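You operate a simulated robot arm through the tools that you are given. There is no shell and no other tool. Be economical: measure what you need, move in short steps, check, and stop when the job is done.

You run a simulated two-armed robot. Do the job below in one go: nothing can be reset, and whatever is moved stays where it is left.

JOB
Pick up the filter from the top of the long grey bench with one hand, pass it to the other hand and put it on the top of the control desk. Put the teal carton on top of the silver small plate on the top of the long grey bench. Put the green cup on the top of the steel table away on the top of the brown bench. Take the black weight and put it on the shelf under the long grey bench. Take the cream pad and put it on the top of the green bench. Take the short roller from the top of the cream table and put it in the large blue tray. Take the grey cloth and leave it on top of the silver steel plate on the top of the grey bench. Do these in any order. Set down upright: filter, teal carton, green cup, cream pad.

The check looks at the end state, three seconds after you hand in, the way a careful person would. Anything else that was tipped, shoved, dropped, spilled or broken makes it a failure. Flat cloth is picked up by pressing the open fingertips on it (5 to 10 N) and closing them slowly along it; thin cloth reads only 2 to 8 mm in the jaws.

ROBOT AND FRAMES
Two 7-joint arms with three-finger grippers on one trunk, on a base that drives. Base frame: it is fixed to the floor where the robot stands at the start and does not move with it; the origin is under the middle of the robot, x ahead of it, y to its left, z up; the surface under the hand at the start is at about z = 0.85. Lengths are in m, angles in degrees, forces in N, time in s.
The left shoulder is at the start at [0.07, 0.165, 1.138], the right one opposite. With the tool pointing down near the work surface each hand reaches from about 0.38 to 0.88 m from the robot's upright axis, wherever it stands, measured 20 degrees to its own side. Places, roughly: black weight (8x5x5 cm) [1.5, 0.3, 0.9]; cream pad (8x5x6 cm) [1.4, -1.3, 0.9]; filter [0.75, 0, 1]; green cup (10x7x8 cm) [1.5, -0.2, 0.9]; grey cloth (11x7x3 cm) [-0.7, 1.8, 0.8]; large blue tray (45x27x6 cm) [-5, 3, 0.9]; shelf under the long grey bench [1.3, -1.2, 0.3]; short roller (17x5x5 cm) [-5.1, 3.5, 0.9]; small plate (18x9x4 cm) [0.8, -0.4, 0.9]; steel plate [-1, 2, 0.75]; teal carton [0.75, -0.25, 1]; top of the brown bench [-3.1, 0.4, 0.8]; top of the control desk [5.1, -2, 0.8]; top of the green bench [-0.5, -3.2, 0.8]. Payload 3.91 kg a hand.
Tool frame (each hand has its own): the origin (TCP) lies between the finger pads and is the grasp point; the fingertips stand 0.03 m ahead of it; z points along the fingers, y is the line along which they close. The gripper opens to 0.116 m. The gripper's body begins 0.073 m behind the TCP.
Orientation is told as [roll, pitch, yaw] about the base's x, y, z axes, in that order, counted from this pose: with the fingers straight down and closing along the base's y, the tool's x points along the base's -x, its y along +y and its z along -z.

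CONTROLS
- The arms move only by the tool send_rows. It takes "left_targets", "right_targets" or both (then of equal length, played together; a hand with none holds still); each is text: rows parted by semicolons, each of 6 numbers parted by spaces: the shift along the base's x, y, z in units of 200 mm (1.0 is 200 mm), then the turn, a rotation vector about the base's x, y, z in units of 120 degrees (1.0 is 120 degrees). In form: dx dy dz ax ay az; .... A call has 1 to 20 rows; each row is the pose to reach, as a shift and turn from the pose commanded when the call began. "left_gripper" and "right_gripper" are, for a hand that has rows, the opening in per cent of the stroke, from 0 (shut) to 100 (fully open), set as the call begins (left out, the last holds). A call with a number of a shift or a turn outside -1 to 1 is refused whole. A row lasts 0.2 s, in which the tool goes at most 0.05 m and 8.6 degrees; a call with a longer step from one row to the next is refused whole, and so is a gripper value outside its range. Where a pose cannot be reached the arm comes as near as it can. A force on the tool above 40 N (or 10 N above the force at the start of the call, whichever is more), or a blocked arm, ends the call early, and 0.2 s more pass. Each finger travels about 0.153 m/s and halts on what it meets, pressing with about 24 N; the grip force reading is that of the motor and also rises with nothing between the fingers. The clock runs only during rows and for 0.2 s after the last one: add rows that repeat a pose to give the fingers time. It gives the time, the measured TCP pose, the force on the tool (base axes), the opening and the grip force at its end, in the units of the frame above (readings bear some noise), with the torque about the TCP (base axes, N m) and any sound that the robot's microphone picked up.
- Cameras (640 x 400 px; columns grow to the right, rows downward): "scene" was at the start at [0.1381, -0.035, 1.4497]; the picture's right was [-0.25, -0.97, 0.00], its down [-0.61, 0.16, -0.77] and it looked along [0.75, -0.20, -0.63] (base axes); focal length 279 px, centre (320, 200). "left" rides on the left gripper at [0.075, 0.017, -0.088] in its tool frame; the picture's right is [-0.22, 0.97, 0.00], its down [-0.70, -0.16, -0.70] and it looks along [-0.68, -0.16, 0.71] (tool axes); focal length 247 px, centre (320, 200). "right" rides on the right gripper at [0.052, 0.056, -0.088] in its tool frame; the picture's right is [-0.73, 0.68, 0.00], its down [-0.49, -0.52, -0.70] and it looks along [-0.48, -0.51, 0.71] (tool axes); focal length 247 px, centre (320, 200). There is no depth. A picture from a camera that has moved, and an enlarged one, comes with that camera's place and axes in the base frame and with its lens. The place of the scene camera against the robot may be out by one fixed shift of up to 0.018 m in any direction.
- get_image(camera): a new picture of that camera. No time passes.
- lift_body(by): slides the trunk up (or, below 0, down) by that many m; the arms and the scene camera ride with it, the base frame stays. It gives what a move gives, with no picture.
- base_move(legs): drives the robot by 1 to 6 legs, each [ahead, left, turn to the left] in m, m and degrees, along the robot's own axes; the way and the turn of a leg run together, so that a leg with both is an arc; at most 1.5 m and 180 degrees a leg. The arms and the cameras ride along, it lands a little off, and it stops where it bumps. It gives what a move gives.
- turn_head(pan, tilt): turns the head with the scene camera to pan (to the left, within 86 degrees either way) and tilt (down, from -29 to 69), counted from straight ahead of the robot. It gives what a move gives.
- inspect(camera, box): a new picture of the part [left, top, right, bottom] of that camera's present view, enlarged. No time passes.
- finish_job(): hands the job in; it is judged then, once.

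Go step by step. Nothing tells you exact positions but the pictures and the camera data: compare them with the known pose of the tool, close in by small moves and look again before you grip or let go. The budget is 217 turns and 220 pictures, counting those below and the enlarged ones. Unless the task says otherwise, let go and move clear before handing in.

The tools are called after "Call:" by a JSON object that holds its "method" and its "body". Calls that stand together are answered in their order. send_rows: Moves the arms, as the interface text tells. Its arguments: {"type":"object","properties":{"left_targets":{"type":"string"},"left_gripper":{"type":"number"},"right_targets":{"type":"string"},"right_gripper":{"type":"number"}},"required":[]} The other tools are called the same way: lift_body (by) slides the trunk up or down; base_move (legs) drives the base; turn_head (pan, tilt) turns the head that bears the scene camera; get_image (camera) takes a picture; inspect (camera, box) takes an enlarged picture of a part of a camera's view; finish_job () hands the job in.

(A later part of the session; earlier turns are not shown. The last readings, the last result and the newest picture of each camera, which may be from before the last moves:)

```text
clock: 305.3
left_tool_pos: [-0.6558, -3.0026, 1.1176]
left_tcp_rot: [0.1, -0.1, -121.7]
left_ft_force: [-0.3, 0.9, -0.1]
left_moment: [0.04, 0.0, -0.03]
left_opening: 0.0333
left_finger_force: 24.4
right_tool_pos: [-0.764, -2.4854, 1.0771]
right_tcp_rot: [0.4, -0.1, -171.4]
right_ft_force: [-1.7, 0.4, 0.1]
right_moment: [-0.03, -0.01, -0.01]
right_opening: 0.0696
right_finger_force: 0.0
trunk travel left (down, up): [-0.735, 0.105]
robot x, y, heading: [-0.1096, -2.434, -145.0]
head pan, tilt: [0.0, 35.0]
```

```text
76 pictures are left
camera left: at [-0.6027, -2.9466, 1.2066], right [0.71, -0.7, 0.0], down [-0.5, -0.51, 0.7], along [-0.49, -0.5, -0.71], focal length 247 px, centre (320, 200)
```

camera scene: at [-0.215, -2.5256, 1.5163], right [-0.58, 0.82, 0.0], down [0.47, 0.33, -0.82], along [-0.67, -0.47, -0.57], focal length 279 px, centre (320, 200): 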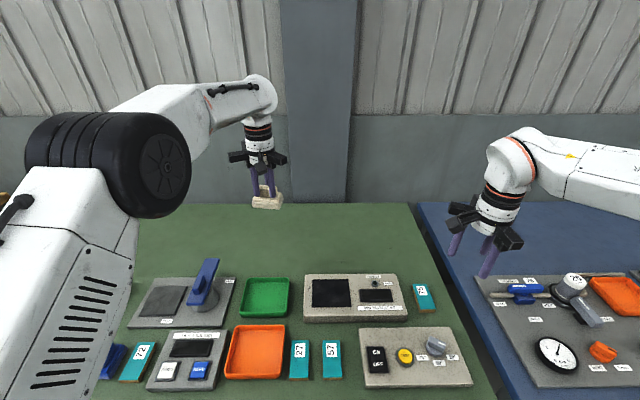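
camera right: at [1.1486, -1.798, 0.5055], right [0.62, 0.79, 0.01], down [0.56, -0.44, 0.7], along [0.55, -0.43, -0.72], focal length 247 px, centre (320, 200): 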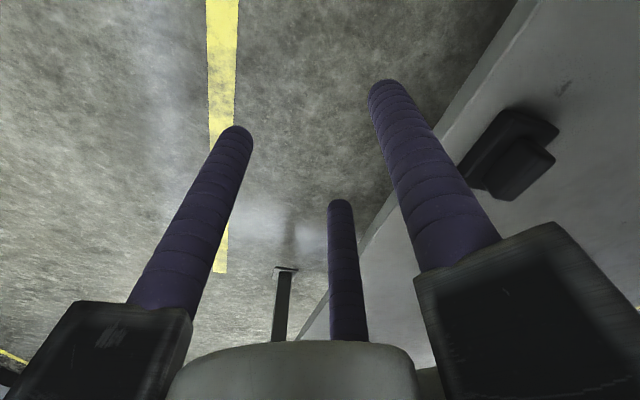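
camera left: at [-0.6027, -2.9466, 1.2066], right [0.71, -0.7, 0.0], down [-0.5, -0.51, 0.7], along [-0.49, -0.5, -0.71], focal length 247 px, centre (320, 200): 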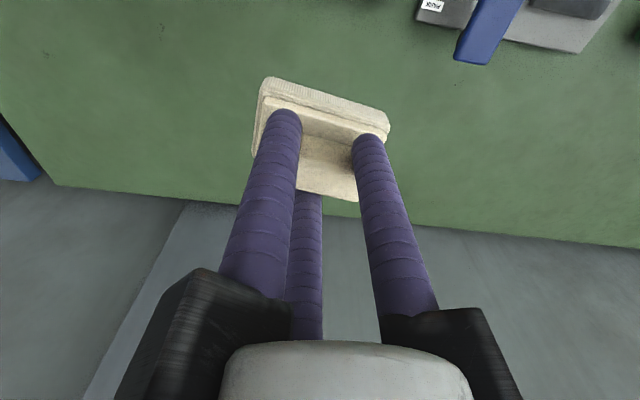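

The hand is just behind the green tray. I'll ease 5 cm further in to keep clear of the tray, then lower.

Call:
{"method": "base_move", "body": {"legs": [[0.05, 0, 0]]}}

Call:
{"method": "send_rows", "body": {"left_targets": "0 0 -0.2 0 0 0; 0 0 -0.4 0 0 0; 0 0 -0.6 0 0 0; 0 0 -0.8 0 0 0; 0 0 -0.8 0 0 0"}}

Call:
{"method": "get_image", "body": {"camera": "left"}}

Call:
{"method": "get_image", "body": {"camera": "scene"}}

```text
clock: 306.2
left_tool_pos: [-0.6938, -3.0272, 1.1207]
left_tcp_rot: [0.0, -0.4, -121.8]
left_ft_force: [0.6, 0.7, -0.5]
left_moment: [-0.03, 0.02, 0.02]
left_opening: 0.0334
left_finger_force: 24.0
right_tool_pos: [-0.8008, -2.5126, 1.0803]
right_tcp_rot: [0.5, -0.3, -171.4]
right_ft_force: [0.5, 1.2, 0.1]
right_moment: [-0.05, 0.02, 0.01]
right_opening: 0.0698
right_finger_force: 0.0
trunk travel left (down, up): [-0.735, 0.105]
robot x, y, heading: [-0.1475, -2.4619, -144.9]
head pan, tilt: [0.0, 35.0]
```

```text
clock: 307.4
left_tool_pos: [-0.6966, -3.0286, 0.9595]
left_tcp_rot: [0.0, -0.3, -121.8]
left_ft_force: [0.7, -0.1, -1.3]
left_moment: [0.02, -0.01, -0.01]
left_opening: 0.0335
left_finger_force: 24.0
right_tool_pos: [-0.8032, -2.5135, 1.0782]
right_tcp_rot: [0.4, -0.1, -171.3]
right_ft_force: [0.3, 1.2, 0.0]
right_moment: [-0.04, 0.0, 0.03]
right_opening: 0.0696
right_finger_force: 0.0
trunk travel left (down, up): [-0.735, 0.105]
robot x, y, heading: [-0.1465, -2.4642, -145.0]
head pan, tilt: [0.0, 35.0]
```

```text
75 pictures are left
camera left: at [-0.6433, -2.9746, 1.0471], right [0.71, -0.7, 0.0], down [-0.5, -0.51, 0.7], along [-0.49, -0.5, -0.71], focal length 247 px, centre (320, 200)
```

left: 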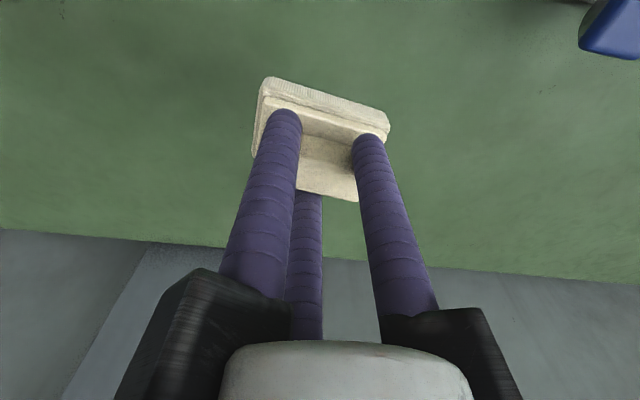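

```text
74 pictures are left
camera scene: at [-0.255, -2.5536, 1.5163], right [-0.58, 0.82, 0.0], down [0.47, 0.33, -0.82], along [-0.67, -0.47, -0.57], focal length 279 px, centre (320, 200)
```

scene: 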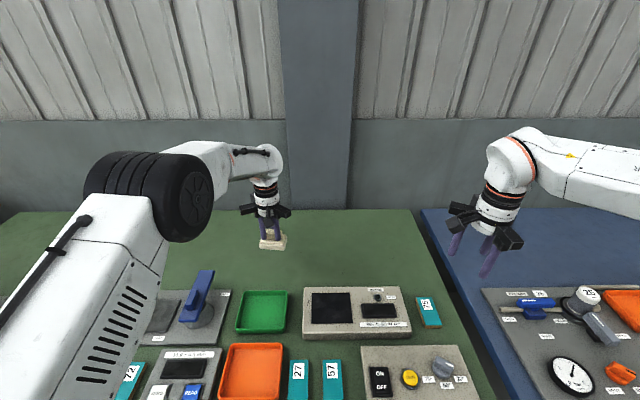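

All clear underneath. I'll lower to the bench top.

Call:
{"method": "send_rows", "body": {"left_targets": "0 0 -0.15 0 0 0; 0 0 -0.3 0 0 0; 0 0 -0.4 0 0 0; 0 0 -0.43 0 0 0; 0 0 -0.45 0 0 0; 0 0 -0.47 0 0 0; 0 0 -0.49 0 0 0; 0 0 -0.49 0 0 0"}}

Call:
{"method": "get_image", "body": {"camera": "scene"}}

```text
clock: 309.2
left_tool_pos: [-0.6961, -3.0294, 0.8604]
left_tcp_rot: [0.0, -0.2, -121.7]
left_ft_force: [-0.2, 0.1, -0.3]
left_moment: [0.03, 0.01, 0.02]
left_opening: 0.0337
left_finger_force: 24.6
right_tool_pos: [-0.804, -2.5135, 1.0766]
right_tcp_rot: [0.4, 0.0, -171.4]
right_ft_force: [0.1, 0.2, -0.8]
right_moment: [0.01, 0.0, 0.01]
right_opening: 0.0695
right_finger_force: 0.1
trunk travel left (down, up): [-0.735, 0.105]
robot x, y, heading: [-0.1449, -2.4598, -144.5]
head pan, tilt: [0.0, 35.0]
```

```text
73 pictures are left
camera scene: at [-0.2553, -2.554, 1.5162], right [-0.58, 0.82, 0.0], down [0.47, 0.33, -0.82], along [-0.67, -0.47, -0.57], focal length 279 px, centre (320, 200)
```

scene: 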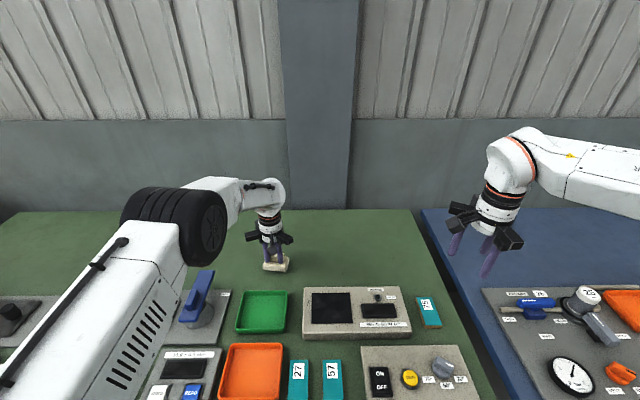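

No contact yet; continuing down in small steps.

Call:
{"method": "send_rows", "body": {"left_targets": "0 0 -0.02 0 0 0; 0 0 -0.04 0 0 0; 0 0 -0.06 0 0 0; 0 0 -0.08 0 0 0; 0 0 -0.1 0 0 0; 0 0 -0.12 0 0 0; 0 0 -0.14 0 0 0; 0 0 -0.16 0 0 0; 0 0 -0.18 0 0 0"}}

```text
clock: 310.9
left_tool_pos: [-0.6976, -3.0298, 0.8405]
left_tcp_rot: [-0.1, -0.6, -121.9]
left_ft_force: [5.3, 5.8, 17.4]
left_moment: [0.13, -0.33, -0.05]
left_opening: 0.0341
left_finger_force: 23.5
right_tool_pos: [-0.8032, -2.5111, 1.0784]
right_tcp_rot: [0.4, 0.0, -171.4]
right_ft_force: [-0.3, -0.3, 0.6]
right_moment: [0.01, 0.01, -0.03]
right_opening: 0.0695
right_finger_force: 0.1
trunk travel left (down, up): [-0.735, 0.105]
robot x, y, heading: [-0.1488, -2.461, -144.5]
head pan, tilt: [0.0, 35.0]
stopped in row 8 (left hand): the force on the tool passed its limit at 47 N (the readings are from after the stop); the commanded pose is now the measured one
```

Contact (bench top at about 0.775). I'll ease up slightly, release and rise.

Call:
{"method": "send_rows", "body": {"left_targets": "0 0 0.01 0 0 0; 0 0 0.01 0 0 0"}}

Call:
{"method": "send_rows", "body": {"left_targets": "0 0 0 0 0 0; 0 0 0 0 0 0; 0 0 0 0 0 0", "left_gripper": 55}}

Call:
{"method": "send_rows", "body": {"left_targets": "0 0 0.1 0 0 0; 0 0 0.25 0 0 0; 0 0 0.45 0 0 0; 0 0 0.65 0 0 0; 0 0 0.85 0 0 0; 0 0 1 0 0 0; 0 0 1 0 0 0"}}

Call:
{"method": "get_image", "body": {"camera": "scene"}}

Call:
{"method": "get_image", "body": {"camera": "left"}}

```text
clock: 311.5
left_tool_pos: [-0.6977, -3.0282, 0.8397]
left_tcp_rot: [0.0, -0.5, -121.7]
left_ft_force: [-2.9, -1.3, 11.4]
left_moment: [0.03, -0.04, 0.05]
left_opening: 0.0338
left_finger_force: 24.3
right_tool_pos: [-0.8031, -2.5124, 1.0781]
right_tcp_rot: [0.6, -0.1, -171.3]
right_ft_force: [-1.2, -0.3, 0.1]
right_moment: [-0.01, -0.01, 0.01]
right_opening: 0.0697
right_finger_force: 0.0
trunk travel left (down, up): [-0.735, 0.105]
robot x, y, heading: [-0.1488, -2.4624, -145.2]
head pan, tilt: [0.0, 35.0]
```

```text
clock: 312.3
left_tool_pos: [-0.6978, -3.0298, 0.8389]
left_tcp_rot: [0.0, -0.3, -121.7]
left_ft_force: [-1.0, -4.4, 12.6]
left_moment: [0.38, -0.02, 0.02]
left_opening: 0.0618
left_finger_force: 0.1
right_tool_pos: [-0.8028, -2.5146, 1.078]
right_tcp_rot: [0.4, -0.1, -171.4]
right_ft_force: [-0.5, 0.6, -0.5]
right_moment: [-0.02, 0.0, -0.01]
right_opening: 0.0698
right_finger_force: 0.0
trunk travel left (down, up): [-0.735, 0.105]
robot x, y, heading: [-0.1506, -2.4605, -144.7]
head pan, tilt: [0.0, 35.0]
```

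```text
clock: 313.9
left_tool_pos: [-0.6964, -3.0295, 1.0376]
left_tcp_rot: [-0.2, -0.2, -121.8]
left_ft_force: [1.6, -0.8, 0.7]
left_moment: [0.04, -0.03, -0.03]
left_opening: 0.064
left_finger_force: 0.0
right_tool_pos: [-0.8035, -2.5139, 1.0774]
right_tcp_rot: [0.4, -0.1, -171.5]
right_ft_force: [-0.6, 0.0, 0.1]
right_moment: [0.01, 0.03, 0.01]
right_opening: 0.0696
right_finger_force: 0.1
trunk travel left (down, up): [-0.735, 0.105]
robot x, y, heading: [-0.1438, -2.4622, -144.7]
head pan, tilt: [0.0, 35.0]
```

```text
72 pictures are left
camera scene: at [-0.2555, -2.5544, 1.5161], right [-0.58, 0.82, 0.0], down [0.47, 0.33, -0.82], along [-0.67, -0.47, -0.57], focal length 279 px, centre (320, 200)
```

scene: 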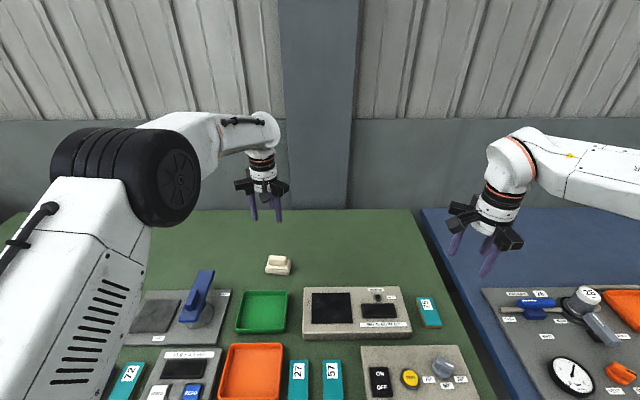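

```text
71 pictures are left
camera left: at [-0.6435, -2.9757, 1.1262], right [0.71, -0.7, 0.0], down [-0.5, -0.51, 0.7], along [-0.49, -0.5, -0.71], focal length 247 px, centre (320, 200)
```

left: 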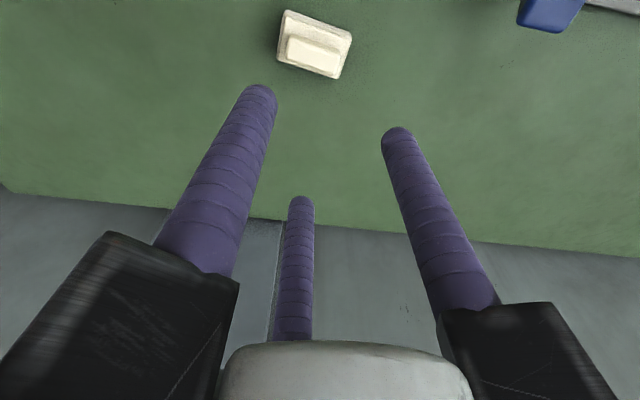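

The pad sits upright on the green bench. Next is the green cup: I'll retract the left hand and drive back up the aisle and round toward the far side of the steel table.

Call:
{"method": "send_rows", "body": {"left_targets": "0.18 0.13 0.05 0 0 0; 0.36 0.26 0.1 0 0 0; 0.54 0.39 0.2 0 0 0; 0.72 0.52 0.3 0 0 0; 0.9 0.65 0.4 0 0 0; 1 0.72 0.5 0 0 0; 1 0.72 0.5 0 0 0"}}

Call:
{"method": "base_move", "body": {"legs": [[-0.55, 0, 0], [0, 0, -88], [0.97, -0.16, 0], [0.97, -0.16, 0], [0.3, -0.26, 0], [0, 0, -82]]}}

Call:
{"method": "turn_head", "body": {"pan": 0, "tilt": 25}}

Call:
{"method": "get_image", "body": {"camera": "scene"}}

```text
clock: 315.5
left_tool_pos: [-0.4967, -2.8867, 1.1368]
left_tcp_rot: [0.1, -0.3, -121.8]
left_ft_force: [-0.7, 0.2, -0.9]
left_moment: [0.02, -0.02, -0.03]
left_opening: 0.064
left_finger_force: 0.0
right_tool_pos: [-0.8051, -2.5143, 1.0777]
right_tcp_rot: [0.5, 0.0, -171.4]
right_ft_force: [-0.2, 0.2, 0.5]
right_moment: [0.01, 0.0, -0.01]
right_opening: 0.0694
right_finger_force: 0.0
trunk travel left (down, up): [-0.735, 0.105]
robot x, y, heading: [-0.1475, -2.4606, -144.9]
head pan, tilt: [0.0, 35.0]
```

```text
clock: 337.6
left_tool_pos: [-0.3123, 0.4798, 1.138]
left_tcp_rot: [0.0, -0.4, 67.1]
left_ft_force: [-0.3, -1.4, 0.1]
left_moment: [-0.01, 0.0, -0.03]
left_opening: 0.0638
left_finger_force: 0.0
right_tool_pos: [0.0488, 0.1607, 1.0785]
right_tcp_rot: [0.4, -0.1, 17.5]
right_ft_force: [0.6, 0.6, -0.4]
right_moment: [-0.05, 0.01, -0.01]
right_opening: 0.0695
right_finger_force: 0.0
trunk travel left (down, up): [-0.735, 0.105]
robot x, y, heading: [-0.5912, 0.0086, 44.3]
head pan, tilt: [0.0, 35.0]
```

```text
clock: 338.3
left_tool_pos: [-0.3122, 0.4805, 1.1379]
left_tcp_rot: [-0.1, -0.3, 67.1]
left_ft_force: [0.9, -0.2, 0.6]
left_moment: [-0.02, 0.0, 0.0]
left_opening: 0.0639
left_finger_force: 0.1
right_tool_pos: [0.0494, 0.1597, 1.0776]
right_tcp_rot: [0.4, -0.1, 17.5]
right_ft_force: [0.0, -0.2, -0.3]
right_moment: [0.01, 0.02, 0.0]
right_opening: 0.0698
right_finger_force: 0.0
trunk travel left (down, up): [-0.735, 0.105]
robot x, y, heading: [-0.5929, 0.0056, 44.4]
head pan, tilt: [0.0, 25.0]
```

```text
70 pictures are left
camera scene: at [-0.484, 0.0921, 1.5319], right [0.7, -0.72, 0.0], down [-0.3, -0.29, -0.91], along [0.65, 0.63, -0.42], focal length 279 px, centre (320, 200)
```

scene: 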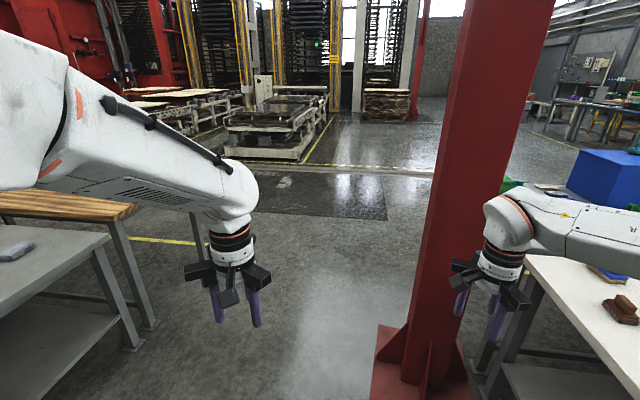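

The way is clear. I'll continue round the column, a bit wider, to the far side of the steel table.

Call:
{"method": "base_move", "body": {"legs": [[1.42, 0.37, 0], [1.25, -0.75, 0], [0, 0, 171], [0, 1.1, 0]]}}

Call:
{"method": "turn_head", "body": {"pan": 10, "tilt": 35}}

Call:
{"method": "get_image", "body": {"camera": "scene"}}

```text
clock: 364.7
left_tool_pos: [1.8537, 0.2485, 1.137]
left_tcp_rot: [0.0, -0.3, -123.6]
left_ft_force: [0.4, -0.7, 0.1]
left_moment: [0.0, 0.02, -0.02]
left_opening: 0.0639
left_finger_force: 0.1
right_tool_pos: [1.5584, 0.6299, 1.0767]
right_tcp_rot: [0.4, -0.1, -173.2]
right_ft_force: [-0.2, 0.0, -0.4]
right_moment: [0.0, -0.01, -0.01]
right_opening: 0.0696
right_finger_force: 0.0
trunk travel left (down, up): [-0.735, 0.105]
robot x, y, heading: [2.2161, 0.6603, -146.6]
head pan, tilt: [0.0, 25.0]
```

```text
clock: 365.4
left_tool_pos: [1.8543, 0.2465, 1.1379]
left_tcp_rot: [-0.1, -0.3, -123.5]
left_ft_force: [0.3, -0.2, 0.5]
left_moment: [0.04, 0.0, 0.01]
left_opening: 0.0639
left_finger_force: 0.0
right_tool_pos: [1.5583, 0.6303, 1.078]
right_tcp_rot: [0.4, -0.1, -173.1]
right_ft_force: [0.5, 0.0, -0.3]
right_moment: [-0.01, 0.01, 0.0]
right_opening: 0.0697
right_finger_force: 0.0
trunk travel left (down, up): [-0.735, 0.105]
robot x, y, heading: [2.2177, 0.6602, -146.8]
head pan, tilt: [10.0, 35.0]
```

```text
69 pictures are left
camera scene: at [2.1153, 0.5597, 1.5163], right [-0.69, 0.73, 0.0], down [0.42, 0.39, -0.82], along [-0.59, -0.56, -0.57], focal length 279 px, centre (320, 200)
```

scene: 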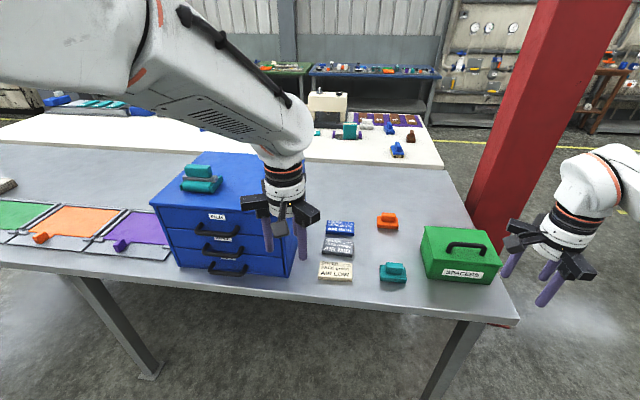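

The cup is hidden behind the blue cabinet from here. I'll raise the trunk and the left hand and slide right a little to see it past the cabinet.

Call:
{"method": "lift_body", "body": {"by": 0.1}}

Call:
{"method": "send_rows", "body": {"left_targets": "0.15 0.03 0.12 0 0 0; 0.3 0.06 0.24 0 0 0; 0.4 0.05 0.36 0 0 0; 0.5 0.04 0.48 0 0 0; 0.5 0.04 0.48 0 0 0"}}

Call:
{"method": "base_move", "body": {"legs": [[0, -0.25, 0]]}}

Call:
{"method": "get_image", "body": {"camera": "scene"}}

```text
clock: 366.8
left_tool_pos: [1.8538, 0.2463, 1.2381]
left_tcp_rot: [0.0, -0.3, -123.5]
left_ft_force: [0.2, 0.1, -0.4]
left_moment: [0.03, 0.0, 0.01]
left_opening: 0.0639
left_finger_force: 0.1
right_tool_pos: [1.5583, 0.63, 1.1767]
right_tcp_rot: [0.5, -0.1, -173.3]
right_ft_force: [-0.4, -0.2, -1.3]
right_moment: [0.02, 0.0, -0.01]
right_opening: 0.0696
right_finger_force: 0.1
trunk travel left (down, up): [-0.835, 0.005]
robot x, y, heading: [2.2162, 0.6589, -146.5]
head pan, tilt: [10.0, 35.0]
```

```text
clock: 368.0
left_tool_pos: [1.953, 0.2552, 1.3337]
left_tcp_rot: [0.0, -0.4, -123.4]
left_ft_force: [-0.4, -0.5, -0.2]
left_moment: [0.0, 0.01, 0.01]
left_opening: 0.0639
left_finger_force: 0.1
right_tool_pos: [1.5584, 0.6286, 1.1784]
right_tcp_rot: [0.4, -0.1, -173.1]
right_ft_force: [0.2, 0.8, 0.4]
right_moment: [0.03, 0.0, -0.03]
right_opening: 0.0694
right_finger_force: 0.0
trunk travel left (down, up): [-0.835, 0.005]
robot x, y, heading: [2.2187, 0.6636, -146.2]
head pan, tilt: [10.0, 35.0]
```

```text
clock: 369.8
left_tool_pos: [1.8145, 0.4661, 1.3345]
left_tcp_rot: [0.0, -0.3, -123.7]
left_ft_force: [-0.8, 0.5, -1.0]
left_moment: [-0.01, -0.01, 0.01]
left_opening: 0.0638
left_finger_force: 0.0
right_tool_pos: [1.4192, 0.8392, 1.1773]
right_tcp_rot: [0.2, -0.1, -173.2]
right_ft_force: [-0.2, 0.4, -0.9]
right_moment: [0.06, 0.03, 0.01]
right_opening: 0.0694
right_finger_force: 0.1
trunk travel left (down, up): [-0.835, 0.005]
robot x, y, heading: [2.0813, 0.8758, -146.5]
head pan, tilt: [10.0, 35.0]
```

```text
68 pictures are left
camera scene: at [1.9773, 0.7689, 1.6162], right [-0.69, 0.73, 0.0], down [0.42, 0.4, -0.82], along [-0.6, -0.56, -0.57], focal length 279 px, centre (320, 200)
```

scene: 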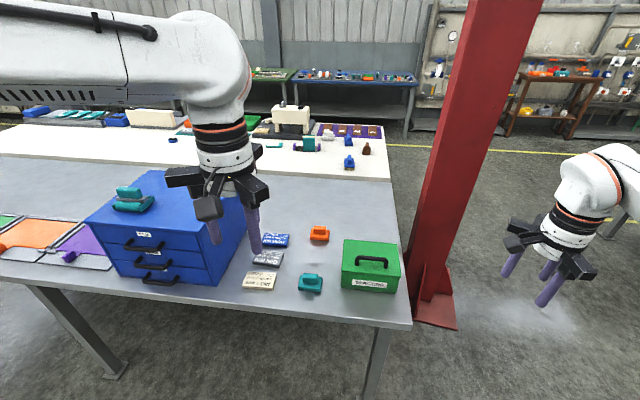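

Call:
{"method": "get_image", "body": {"camera": "left"}}

```text
67 pictures are left
camera left: at [1.8701, 0.5173, 1.4223], right [0.69, -0.73, 0.0], down [-0.52, -0.49, 0.7], along [-0.51, -0.48, -0.71], focal length 247 px, centre (320, 200)
```

left: 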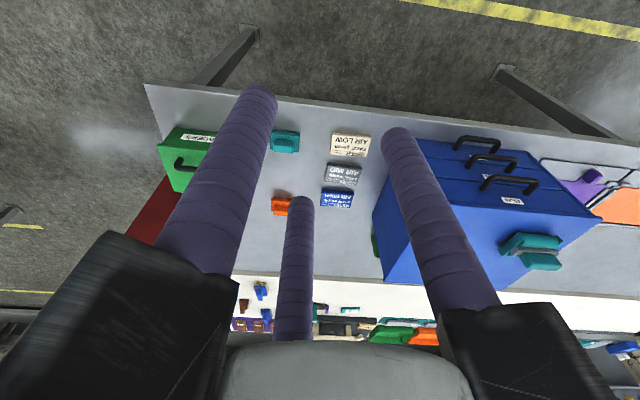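

The cup stands just behind the cabinet's rear corner. I can reach over the cabinet's right part from above with the right hand. I'll reposition, keeping both hands high.

Call:
{"method": "send_rows", "body": {"right_targets": "0 0 0.15 0 0 -0.065; 0 0 0.3 0 0 -0.13; 0 0 0.4 0 0 -0.195; 0 0 0.4 0 0 -0.26; 0 0 0.4 0 0 -0.325; 0 0 0.4 0 0 -0.39; 0 0 0.4 0 0 -0.39", "right_gripper": 77}}

Call:
{"method": "base_move", "body": {"legs": [[0, 0.58, 0], [0.28, 0, 0]]}}

Call:
{"method": "turn_head", "body": {"pan": 0, "tilt": 45}}

Call:
{"method": "get_image", "body": {"camera": "scene"}}

Call:
{"method": "get_image", "body": {"camera": "right"}}

```text
clock: 371.4
left_tool_pos: [1.8149, 0.4673, 1.3346]
left_tcp_rot: [-0.1, -0.3, -123.6]
left_ft_force: [-0.9, 0.6, -1.0]
left_moment: [-0.03, -0.02, -0.03]
left_opening: 0.0639
left_finger_force: 0.0
right_tool_pos: [1.4188, 0.8397, 1.2583]
right_tcp_rot: [0.4, -0.1, 140.0]
right_ft_force: [0.1, -0.2, -0.5]
right_moment: [0.0, -0.01, 0.03]
right_opening: 0.0895
right_finger_force: 0.0
trunk travel left (down, up): [-0.835, 0.005]
robot x, y, heading: [2.0795, 0.8725, -146.6]
head pan, tilt: [10.0, 35.0]
```

```text
clock: 376.2
left_tool_pos: [1.8989, -0.1691, 1.3354]
left_tcp_rot: [-0.1, -0.4, -123.6]
left_ft_force: [1.0, -0.9, -0.2]
left_moment: [0.04, 0.02, 0.01]
left_opening: 0.0638
left_finger_force: 0.0
right_tool_pos: [1.5013, 0.2042, 1.2597]
right_tcp_rot: [0.4, -0.1, 140.3]
right_ft_force: [0.2, 0.4, 0.4]
right_moment: [-0.02, 0.04, -0.03]
right_opening: 0.0892
right_finger_force: 0.1
trunk travel left (down, up): [-0.835, 0.005]
robot x, y, heading: [2.1605, 0.2353, -146.4]
head pan, tilt: [10.0, 35.0]
```

```text
clock: 377.0
left_tool_pos: [1.8969, -0.1697, 1.3344]
left_tcp_rot: [-0.1, -0.4, -123.5]
left_ft_force: [0.1, -0.2, 0.0]
left_moment: [0.0, -0.01, 0.01]
left_opening: 0.0637
left_finger_force: 0.1
right_tool_pos: [1.4998, 0.2036, 1.2577]
right_tcp_rot: [0.4, -0.1, 140.1]
right_ft_force: [-0.2, -0.4, -0.9]
right_moment: [0.0, 0.01, -0.02]
right_opening: 0.0894
right_finger_force: 0.0
trunk travel left (down, up): [-0.835, 0.005]
robot x, y, heading: [2.1598, 0.2369, -146.6]
head pan, tilt: [0.0, 45.0]
```

```text
66 pictures are left
camera scene: at [2.0541, 0.1506, 1.6014], right [-0.55, 0.83, 0.0], down [0.59, 0.39, -0.71], along [-0.59, -0.39, -0.71], focal length 279 px, centre (320, 200)
```

scene: 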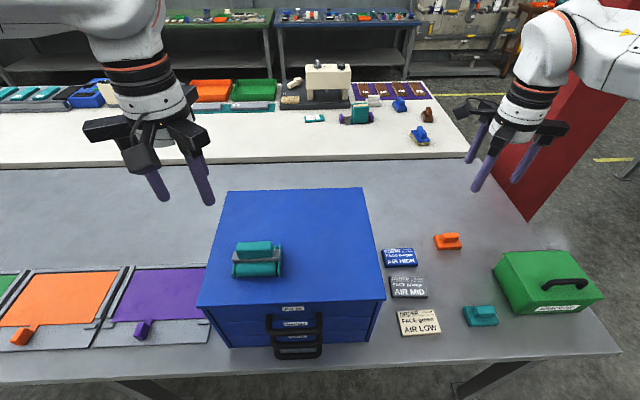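

```text
65 pictures are left
camera right: at [1.5077, 0.1265, 1.3459], right [-1.0, -0.05, 0.01], down [-0.03, 0.72, 0.7], along [-0.04, 0.7, -0.72], focal length 247 px, centre (320, 200)
```

right: 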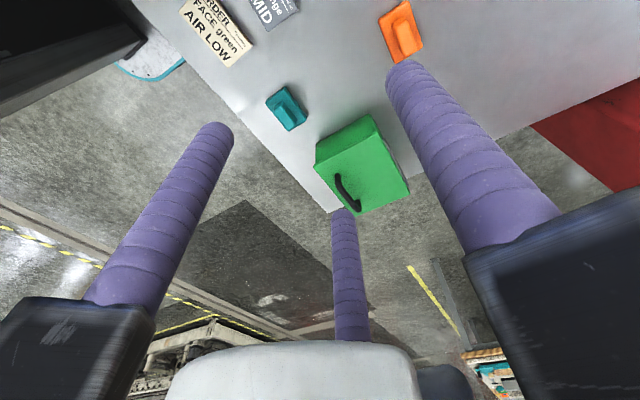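

The cup is hidden behind the cabinet for the head camera. I'll bring the right hand above its estimated place and use the wrist camera.

Call:
{"method": "send_rows", "body": {"right_targets": "-0.02 -0.2 0 0 0 0; -0.04 -0.4 0 0 0 0; -0.06 -0.6 0 0 0 0; -0.08 -0.8 0 0 0 0; -0.1 -0.98 0 0 0 0; -0.1 -0.98 0 0 0 0"}}

Call:
{"method": "send_rows", "body": {"right_targets": "-0.02 -0.2 0 0 0 0; -0.05 -0.4 0 0 0 0; -0.1 -0.6 0 0 0 0; -0.1 -0.8 0 0 0 0; -0.1 -0.9 0 0 0 0; -0.1 -0.9 0 0 0 0"}}

Call:
{"method": "get_image", "body": {"camera": "right"}}

Call:
{"method": "get_image", "body": {"camera": "scene"}}

```text
clock: 378.4
left_tool_pos: [1.8973, -0.1674, 1.3333]
left_tcp_rot: [-0.1, -0.4, -123.5]
left_ft_force: [-1.0, 0.7, 0.4]
left_moment: [-0.01, 0.0, 0.04]
left_opening: 0.0637
left_finger_force: 0.0
right_tool_pos: [1.4808, 0.0092, 1.257]
right_tcp_rot: [0.5, 0.1, 140.1]
right_ft_force: [0.2, -0.1, 0.0]
right_moment: [-0.02, -0.01, 0.0]
right_opening: 0.0893
right_finger_force: 0.0
trunk travel left (down, up): [-0.835, 0.005]
robot x, y, heading: [2.1581, 0.2384, -146.4]
head pan, tilt: [0.0, 45.0]
```

```text
clock: 379.8
left_tool_pos: [1.8981, -0.1686, 1.3343]
left_tcp_rot: [-0.1, -0.3, -123.5]
left_ft_force: [0.2, -0.1, 1.0]
left_moment: [-0.01, -0.01, -0.01]
left_opening: 0.0638
left_finger_force: 0.1
right_tool_pos: [1.4852, -0.1651, 1.2521]
right_tcp_rot: [0.6, -0.1, 140.3]
right_ft_force: [0.1, -0.2, -0.5]
right_moment: [-0.02, -0.01, 0.02]
right_opening: 0.0891
right_finger_force: 0.1
right hand out of reach, approached as far as the arm can: row 4, 5, 6
trunk travel left (down, up): [-0.835, 0.005]
robot x, y, heading: [2.1599, 0.2377, -146.5]
head pan, tilt: [0.0, 45.0]
```

```text
64 pictures are left
camera right: at [1.4919, -0.2422, 1.3405], right [-1.0, -0.06, 0.01], down [-0.04, 0.72, 0.69], along [-0.04, 0.69, -0.72], focal length 247 px, centre (320, 200)
```

right: 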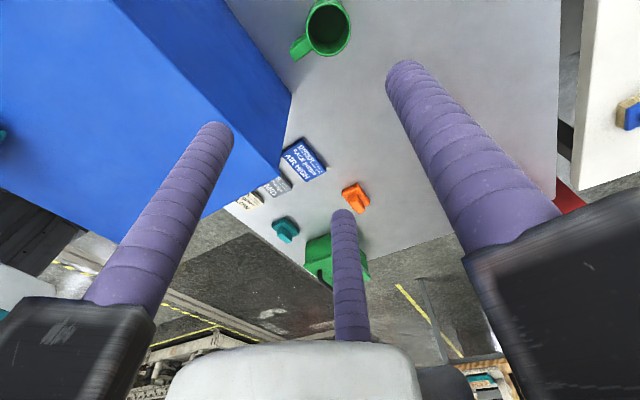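

```text
63 pictures are left
camera scene: at [2.0551, 0.1509, 1.6014], right [-0.55, 0.83, 0.0], down [0.59, 0.39, -0.71], along [-0.59, -0.39, -0.71], focal length 279 px, centre (320, 200)
```

scene: 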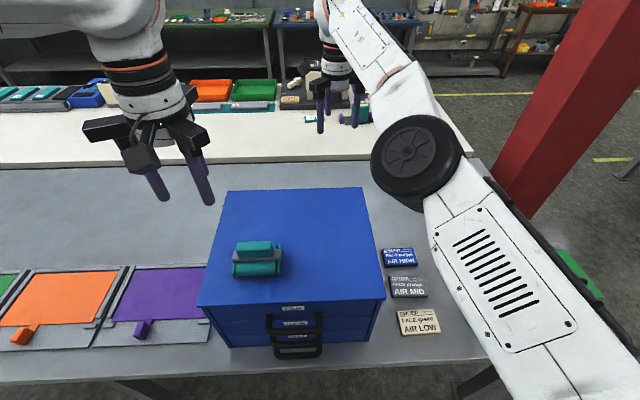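

The cup is visible: its rim centre is at (1.477, −0.173), 12 cm behind the cabinet, with the handle toward about 40°. The prongs at −10°/110°/230° clear the handle. I'll step in 4 cm and descend.

Call:
{"method": "base_move", "body": {"legs": [[0.04, 0, 0]]}}

Call:
{"method": "send_rows", "body": {"right_targets": "0.05 -0.01 -0.1 0 0 0; 0.05 -0.01 -0.25 0 0 0; 0.05 -0.01 -0.4 0 0 0; 0.05 -0.01 -0.55 0 0 0; 0.05 -0.01 -0.7 0 0 0; 0.05 -0.01 -0.85 0 0 0; 0.05 -0.01 -0.85 0 0 0"}}

Call:
{"method": "get_image", "body": {"camera": "right"}}

```text
clock: 380.6
left_tool_pos: [1.8717, -0.1862, 1.3382]
left_tcp_rot: [-0.1, -0.8, -123.5]
left_ft_force: [1.3, 1.0, 1.1]
left_moment: [-0.07, 0.09, 0.03]
left_opening: 0.0638
left_finger_force: 0.1
right_tool_pos: [1.4589, -0.1839, 1.2581]
right_tcp_rot: [1.0, 0.0, 140.2]
right_ft_force: [0.9, 0.0, 0.4]
right_moment: [-0.07, 0.09, -0.02]
right_opening: 0.0893
right_finger_force: 0.1
trunk travel left (down, up): [-0.835, 0.005]
robot x, y, heading: [2.1276, 0.2142, -146.3]
head pan, tilt: [0.0, 45.0]
```

```text
clock: 382.2
left_tool_pos: [1.8649, -0.1898, 1.3355]
left_tcp_rot: [-0.1, -0.4, -123.4]
left_ft_force: [-0.3, -0.6, -0.4]
left_moment: [-0.02, 0.02, -0.01]
left_opening: 0.0637
left_finger_force: 0.1
right_tool_pos: [1.4453, -0.2072, 1.0824]
right_tcp_rot: [0.5, 0.0, 140.2]
right_ft_force: [-0.1, 1.0, -0.7]
right_moment: [-0.03, -0.05, -0.03]
right_opening: 0.0891
right_finger_force: 0.0
right hand out of reach, approached as far as the arm can: row 1, 2, 3, 4, 5, 6, 7
trunk travel left (down, up): [-0.835, 0.005]
robot x, y, heading: [2.1273, 0.2141, -146.1]
head pan, tilt: [0.0, 45.0]
```

```text
62 pictures are left
camera right: at [1.4522, -0.2847, 1.1716], right [-1.0, -0.05, 0.01], down [-0.03, 0.72, 0.7], along [-0.04, 0.69, -0.72], focal length 247 px, centre (320, 200)
```

right: 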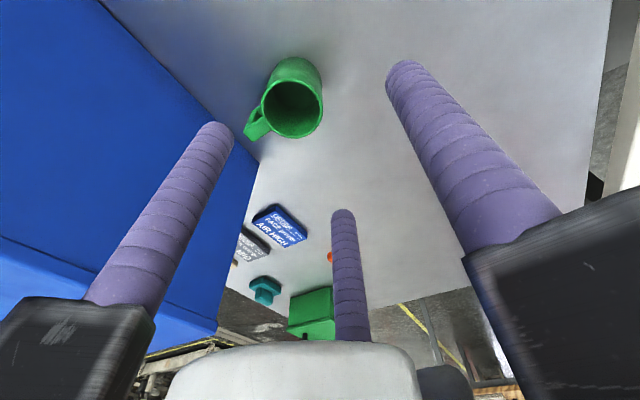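

The cup is confirmed at (1.475, −0.176). I overshot by about 3 cm, so I'll shift back and check the position.

Call:
{"method": "send_rows", "body": {"right_targets": "0.08 0.08 0 0 0 0; 0.155 0.165 0 0 0 0; 0.155 0.165 -0.05 0 0 0; 0.155 0.165 -0.05 0 0 0"}}

Call:
{"method": "get_image", "body": {"camera": "right"}}

```text
clock: 383.2
left_tool_pos: [1.865, -0.1906, 1.3348]
left_tcp_rot: [0.0, -0.4, -123.5]
left_ft_force: [0.0, 0.2, 0.1]
left_moment: [0.0, 0.01, 0.04]
left_opening: 0.0639
left_finger_force: 0.1
right_tool_pos: [1.4468, -0.2093, 1.0778]
right_tcp_rot: [0.6, -0.1, 140.2]
right_ft_force: [-0.6, 0.0, -0.4]
right_moment: [0.04, 0.0, -0.02]
right_opening: 0.0892
right_finger_force: 0.2
right hand out of reach, approached as far as the arm can: row 1, 2, 3, 4
trunk travel left (down, up): [-0.835, 0.005]
robot x, y, heading: [2.1243, 0.2138, -146.3]
head pan, tilt: [0.0, 45.0]
```

```text
61 pictures are left
camera right: at [1.4532, -0.2858, 1.1665], right [-1.0, -0.05, 0.01], down [-0.03, 0.72, 0.7], along [-0.04, 0.69, -0.72], focal length 247 px, centre (320, 200)
```

right: 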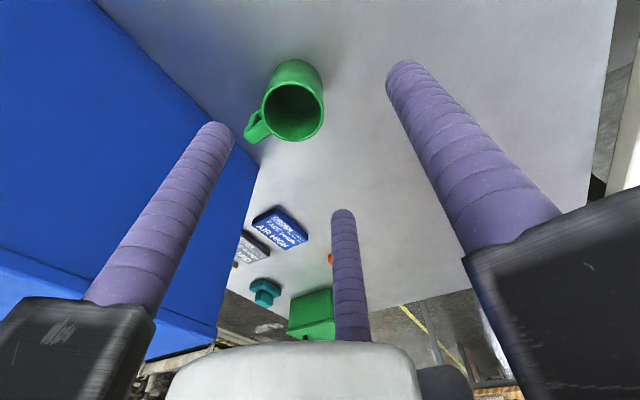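

The arm is stuck at a wrist limit with this yaw. The equivalent prong arrangement at yaw −120° should be easier, so I'll rotate there above the cup.

Call:
{"method": "send_rows", "body": {"right_targets": "0.04 -0.06 0.05 0 0 0.07; 0.04 -0.06 0.05 0 0 0.14; 0.04 -0.06 0.05 0 0 0.21; 0.04 -0.06 0.05 0 0 0.28; 0.04 -0.06 0.05 0 0 0.35; 0.04 -0.06 0.05 0 0 0.42; 0.04 -0.06 0.05 0 0 0.49; 0.04 -0.06 0.05 0 0 0.56; 0.04 -0.06 0.05 0 0 0.63; 0.04 -0.06 0.05 0 0 0.7; 0.04 -0.06 0.05 0 0 0.77; 0.04 -0.06 0.05 0 0 0.832; 0.04 -0.06 0.05 0 0 0.832"}}

Call:
{"method": "get_image", "body": {"camera": "right"}}

Call:
{"method": "get_image", "body": {"camera": "scene"}}

```text
clock: 386.1
left_tool_pos: [1.8631, -0.1901, 1.3348]
left_tcp_rot: [0.0, -0.3, -123.6]
left_ft_force: [-0.4, 0.8, 0.4]
left_moment: [-0.02, 0.03, 0.0]
left_opening: 0.0639
left_finger_force: 0.0
right_tool_pos: [1.4639, -0.1376, 1.0637]
right_tcp_rot: [0.1, -1.8, -139.7]
right_ft_force: [-0.2, 0.5, 0.6]
right_moment: [-0.04, 0.0, -0.03]
right_opening: 0.0891
right_finger_force: 0.2
right hand out of reach, approached as far as the arm can: row 1, 2, 3, 4, 5, 6, 7, 8, 9, 10, 11, 12, 13
trunk travel left (down, up): [-0.835, 0.005]
robot x, y, heading: [2.131, 0.213, -146.6]
head pan, tilt: [0.0, 45.0]
```

```text
60 pictures are left
camera right: at [1.5449, -0.145, 1.1505], right [-0.12, -0.99, 0.02], down [-0.69, 0.1, 0.71], along [-0.71, 0.07, -0.7], focal length 247 px, centre (320, 200)
```

right: 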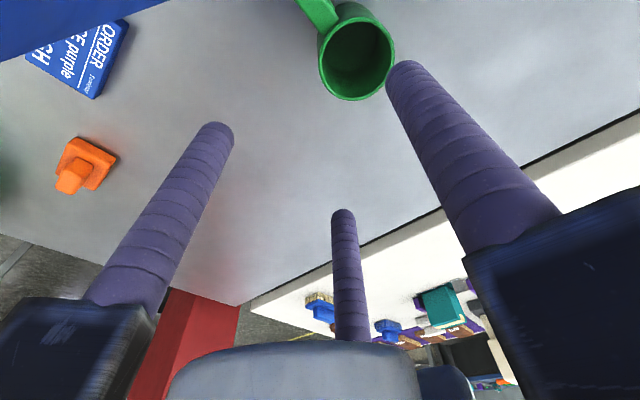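

```text
59 pictures are left
camera scene: at [2.0217, 0.1306, 1.6014], right [-0.55, 0.83, 0.0], down [0.59, 0.39, -0.71], along [-0.59, -0.39, -0.71], focal length 279 px, centre (320, 200)
```

scene: 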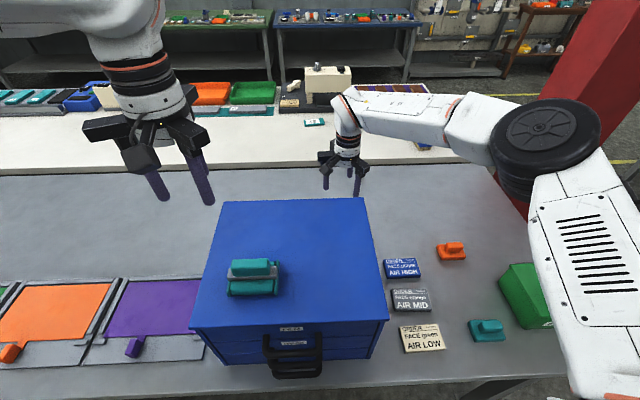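

Now the elbow swings out to the right, clear of the cabinet, which is much better. Yaw −140° seems to be the limit, so I'll command that with the target position.

Call:
{"method": "send_rows", "body": {"right_targets": "0 0 0 0 0 -0.06; 0 0 0 0 0 -0.12; 0 0 0 0 0 -0.18; 0 0 0 0 0 -0.2; 0 0 0 0 0 -0.2; 0 0 0 0 0 -0.2"}}

Call:
{"method": "get_image", "body": {"camera": "right"}}

```text
clock: 387.4
left_tool_pos: [1.8645, -0.191, 1.3343]
left_tcp_rot: [-0.2, -0.4, -123.6]
left_ft_force: [0.4, 0.5, 0.0]
left_moment: [-0.03, 0.0, -0.01]
left_opening: 0.0639
left_finger_force: 0.0
right_tool_pos: [1.4657, -0.1397, 1.0646]
right_tcp_rot: [-0.1, -1.7, -163.8]
right_ft_force: [-0.1, -0.6, -0.8]
right_moment: [0.0, 0.01, 0.02]
right_opening: 0.0894
right_finger_force: 0.1
trunk travel left (down, up): [-0.835, 0.005]
robot x, y, heading: [2.1281, 0.2174, -146.3]
head pan, tilt: [0.0, 45.0]
```

```text
58 pictures are left
camera right: at [1.5359, -0.1785, 1.1507], right [-0.51, -0.86, 0.02], down [-0.59, 0.37, 0.71], along [-0.62, 0.35, -0.7], focal length 247 px, centre (320, 200)
```

right: 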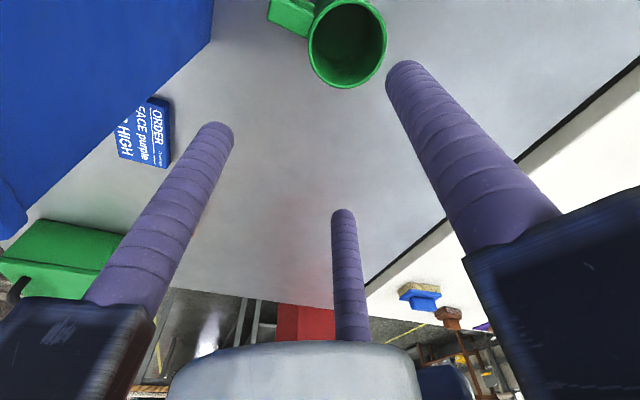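

The position held. I'll shift onto the cup's centre and set the yaw to about −138° to keep a prong off the handle.

Call:
{"method": "send_rows", "body": {"right_targets": "0.01 -0.05 0 0 0 0.06; 0.03 -0.1 0 0 0 0.12; 0.052 -0.172 0 0 0 0.18; 0.052 -0.172 0 0 0 0.215; 0.052 -0.172 0 0 0 0.215"}}

Call:
{"method": "get_image", "body": {"camera": "right"}}

```text
clock: 388.6
left_tool_pos: [1.8633, -0.1915, 1.3353]
left_tcp_rot: [-0.1, -0.4, -123.5]
left_ft_force: [0.4, -0.8, -0.6]
left_moment: [-0.02, 0.0, -0.01]
left_opening: 0.0637
left_finger_force: 0.0
right_tool_pos: [1.4755, -0.1739, 1.065]
right_tcp_rot: [0.0, -1.7, -142.0]
right_ft_force: [-1.1, -0.1, 0.4]
right_moment: [-0.02, 0.0, -0.04]
right_opening: 0.0893
right_finger_force: 0.1
right hand out of reach, approached as far as the arm can: row 4, 5
trunk travel left (down, up): [-0.835, 0.005]
robot x, y, heading: [2.1272, 0.2127, -146.3]
head pan, tilt: [0.0, 45.0]
```

```text
57 pictures are left
camera right: at [1.5561, -0.1847, 1.1511], right [-0.16, -0.99, 0.02], down [-0.69, 0.13, 0.71], along [-0.71, 0.1, -0.7], focal length 247 px, centre (320, 200)
```

right: 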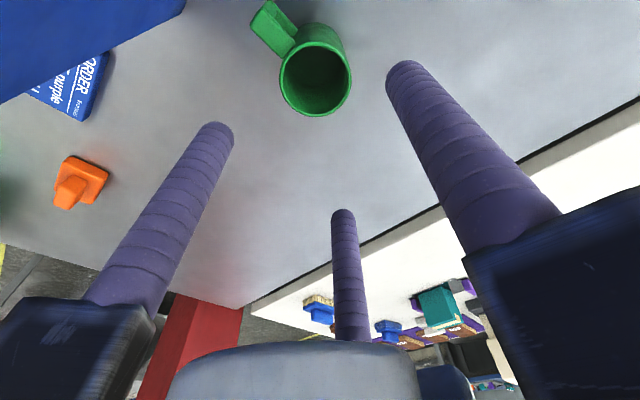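

Aligned within a few mm. I'll descend around the cup's upper part.

Call:
{"method": "send_rows", "body": {"right_targets": "0 0 -0.15 0 0 0; 0 0 -0.3 0 0 0; 0 0 -0.45 0 0 0; 0 0 -0.55 0 0 0; 0 0 -0.64 0 0 0; 0 0 -0.64 0 0 0"}}

Call:
{"method": "get_image", "body": {"camera": "right"}}

```text
clock: 390.1
left_tool_pos: [1.8641, -0.1911, 1.3347]
left_tcp_rot: [-0.1, -0.4, -123.6]
left_ft_force: [-0.7, -0.4, 0.6]
left_moment: [0.02, -0.01, -0.02]
left_opening: 0.0639
left_finger_force: 0.1
right_tool_pos: [1.4763, -0.1736, 0.9363]
right_tcp_rot: [0.0, -1.8, -142.1]
right_ft_force: [-0.1, 0.5, -0.1]
right_moment: [0.02, 0.01, -0.01]
right_opening: 0.0893
right_finger_force: 0.1
trunk travel left (down, up): [-0.835, 0.005]
robot x, y, heading: [2.1274, 0.2161, -146.4]
head pan, tilt: [0.0, 45.0]
```

```text
56 pictures are left
camera right: at [1.5557, -0.1848, 1.0228], right [-0.16, -0.99, 0.02], down [-0.69, 0.13, 0.71], along [-0.71, 0.1, -0.7], focal length 247 px, centre (320, 200)
```

right: 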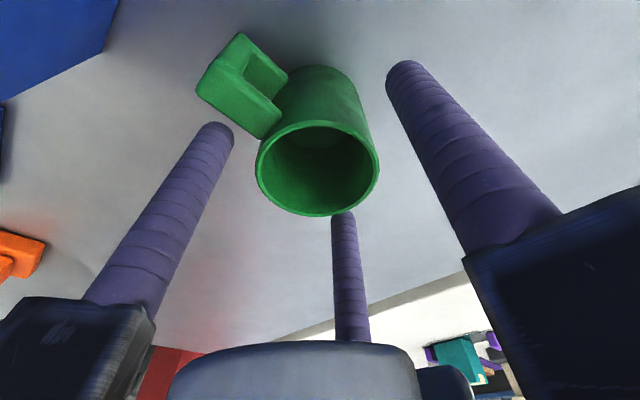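

One prong passes close to the handle but should clear. I'll close.

Call:
{"method": "send_rows", "body": {"right_targets": "0 0 0 0 0 0; 0 0 0 0 0 0; 0 0 0 0 0 0", "right_gripper": 0}}

Call:
{"method": "get_image", "body": {"camera": "right"}}

```text
clock: 390.9
left_tool_pos: [1.8646, -0.1908, 1.3348]
left_tcp_rot: [-0.1, -0.4, -123.5]
left_ft_force: [0.2, 0.4, -0.6]
left_moment: [0.01, 0.02, -0.01]
left_opening: 0.0637
left_finger_force: 0.0
right_tool_pos: [1.4752, -0.1733, 0.9355]
right_tcp_rot: [-0.2, -1.7, -142.1]
right_ft_force: [-0.2, 0.8, 0.9]
right_moment: [0.04, 0.01, 0.01]
right_opening: 0.0611
right_finger_force: 23.9
trunk travel left (down, up): [-0.835, 0.005]
robot x, y, heading: [2.1272, 0.2188, -146.6]
head pan, tilt: [0.0, 45.0]
```

```text
55 pictures are left
camera right: at [1.5554, -0.1846, 1.0231], right [-0.16, -0.99, 0.02], down [-0.69, 0.13, 0.71], along [-0.71, 0.1, -0.7], focal length 247 px, centre (320, 200)
```

right: 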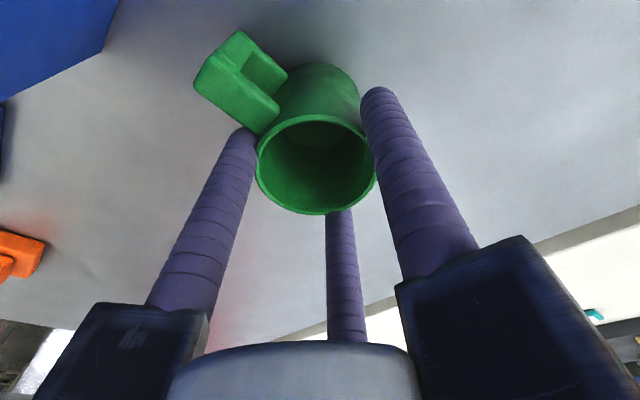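

The cup is gripped at 0.061 m. I'll lift it gently.

Call:
{"method": "send_rows", "body": {"right_targets": "0 0 0.04 0 0 0; 0 0 0.1 0 0 0; 0 0 0.2 0 0 0; 0 0 0.35 0 0 0; 0 0 0.55 0 0 0; 0 0 0.75 0 0 0; 0 0 0.95 0 0 0; 0 0 0.95 0 0 0"}}

Call:
{"method": "get_image", "body": {"camera": "right"}}

```text
clock: 392.6
left_tool_pos: [1.8637, -0.19, 1.3334]
left_tcp_rot: [-0.1, -0.4, -123.5]
left_ft_force: [-0.1, 1.1, -0.2]
left_moment: [0.01, 0.05, 0.01]
left_opening: 0.0636
left_finger_force: 0.0
right_tool_pos: [1.4755, -0.1729, 1.0859]
right_tcp_rot: [-0.1, -1.8, -142.2]
right_ft_force: [-0.3, -0.2, -0.8]
right_moment: [-0.01, 0.0, -0.02]
right_opening: 0.0603
right_finger_force: 23.9
right hand out of reach, approached as far as the arm can: row 7, 8
trunk travel left (down, up): [-0.835, 0.005]
robot x, y, heading: [2.1275, 0.214, -146.2]
head pan, tilt: [0.0, 45.0]
```

```text
54 pictures are left
camera right: at [1.5554, -0.1844, 1.173], right [-0.16, -0.99, 0.02], down [-0.69, 0.13, 0.71], along [-0.71, 0.1, -0.7], focal length 247 px, centre (320, 200)
```

right: 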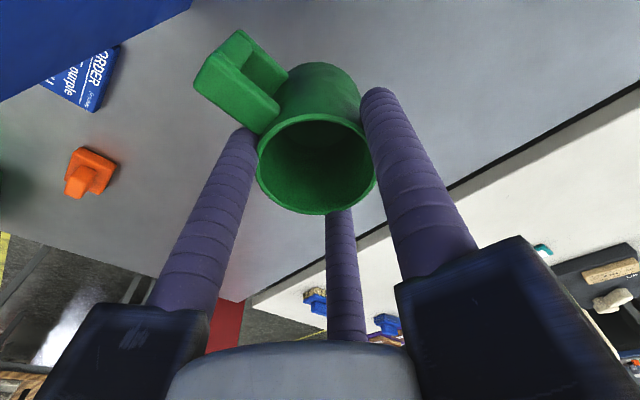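

The cup is lifted. I'll slide right past the cabinet before backing away.

Call:
{"method": "base_move", "body": {"legs": [[0, -0.3, 0], [-0.6, 0, 0]]}}

Call:
{"method": "get_image", "body": {"camera": "scene"}}

```text
clock: 397.6
left_tool_pos: [2.1924, 0.3839, 1.3348]
left_tcp_rot: [-0.1, -0.3, -123.0]
left_ft_force: [-0.5, 0.1, 0.5]
left_moment: [-0.01, -0.02, -0.01]
left_opening: 0.0641
left_finger_force: 0.1
right_tool_pos: [1.8038, 0.399, 1.0852]
right_tcp_rot: [0.0, -1.7, -141.6]
right_ft_force: [0.2, 0.0, -2.0]
right_moment: [0.01, 0.0, 0.02]
right_opening: 0.0601
right_finger_force: 24.2
trunk travel left (down, up): [-0.835, 0.005]
robot x, y, heading: [2.454, 0.7916, -146.2]
head pan, tilt: [0.0, 45.0]
```

```text
53 pictures are left
camera scene: at [2.347, 0.7055, 1.6012], right [-0.56, 0.83, 0.0], down [0.59, 0.4, -0.71], along [-0.58, -0.4, -0.71], focal length 279 px, centre (320, 200)
```

scene: 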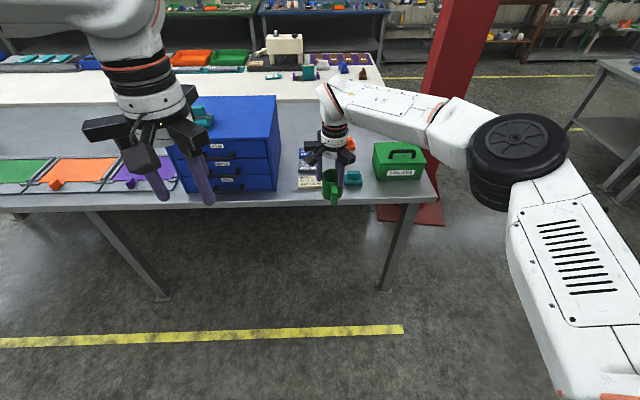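

The cup hangs safely. I'll draw the right hand in and drive back round the column toward the brown bench in the west.

Call:
{"method": "send_rows", "body": {"right_targets": "0.16 0.11 0.08 0 0 0; 0.32 0.22 0.16 0 0 0; 0.48 0.33 0.24 0 0 0; 0.64 0.44 0.32 0 0 0; 0.8 0.54 0.4 0 0 0; 0.95 0.63 0.45 0 0 0; 0.95 0.63 0.45 0 0 0"}}

Call:
{"method": "base_move", "body": {"legs": [[0.15, -1.13, 0], [0, 0, -19], [1.48, 0, 0], [0, 0, 35], [1.25, 0, 0], [0, 0, -50]]}}

Call:
{"method": "turn_head", "body": {"pan": 0, "tilt": 20}}

Call:
{"method": "get_image", "body": {"camera": "scene"}}

```text
clock: 399.2
left_tool_pos: [2.192, 0.3852, 1.3341]
left_tcp_rot: [-0.1, -0.4, -123.0]
left_ft_force: [-1.4, -0.4, 0.1]
left_moment: [0.03, -0.02, 0.02]
left_opening: 0.0638
left_finger_force: 0.1
right_tool_pos: [1.9954, 0.5247, 1.1772]
right_tcp_rot: [0.0, -1.8, -141.6]
right_ft_force: [-0.6, -0.4, -0.6]
right_moment: [0.0, -0.01, 0.04]
right_opening: 0.06
right_finger_force: 23.9
trunk travel left (down, up): [-0.835, 0.005]
robot x, y, heading: [2.4497, 0.795, -145.9]
head pan, tilt: [0.0, 45.0]
```

```text
clock: 422.9
left_tool_pos: [-0.9645, 0.073, 1.3349]
left_tcp_rot: [-0.1, -0.4, -156.1]
left_ft_force: [-0.3, -0.2, -1.2]
left_moment: [-0.04, 0.01, 0.0]
left_opening: 0.0639
left_finger_force: 0.1
right_tool_pos: [-1.0548, 0.2986, 1.1778]
right_tcp_rot: [0.0, -1.7, -174.7]
right_ft_force: [0.1, 0.1, -1.2]
right_moment: [0.01, 0.04, 0.0]
right_opening: 0.06
right_finger_force: 24.1
trunk travel left (down, up): [-0.835, 0.005]
robot x, y, heading: [-0.529, 0.2697, -178.9]
head pan, tilt: [0.0, 45.0]
```

```text
clock: 423.8
left_tool_pos: [-0.9646, 0.0726, 1.3348]
left_tcp_rot: [-0.1, -0.4, -156.1]
left_ft_force: [-0.5, 0.0, 0.2]
left_moment: [0.01, -0.01, 0.0]
left_opening: 0.0639
left_finger_force: 0.1
right_tool_pos: [-1.0545, 0.2973, 1.1775]
right_tcp_rot: [-0.1, -1.6, -174.7]
right_ft_force: [-0.4, 0.8, -0.7]
right_moment: [0.0, 0.03, 0.02]
right_opening: 0.0604
right_finger_force: 23.9
trunk travel left (down, up): [-0.835, 0.005]
robot x, y, heading: [-0.5269, 0.2706, -179.1]
head pan, tilt: [0.0, 20.0]
```

```text
52 pictures are left
camera scene: at [-0.6637, 0.2573, 1.64], right [-0.02, 1.0, 0.0], down [0.34, 0.01, -0.94], along [-0.94, -0.02, -0.34], focal length 279 px, centre (320, 200)
```

scene: 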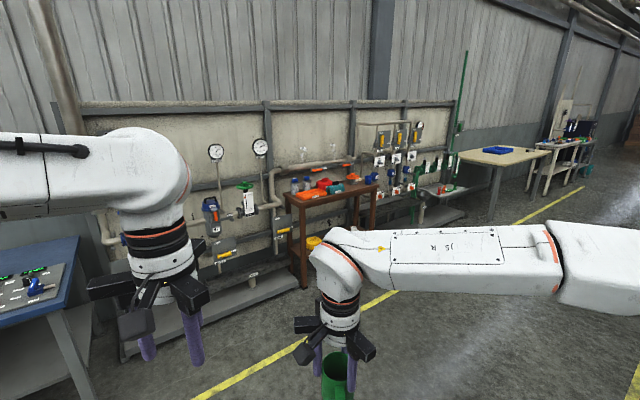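

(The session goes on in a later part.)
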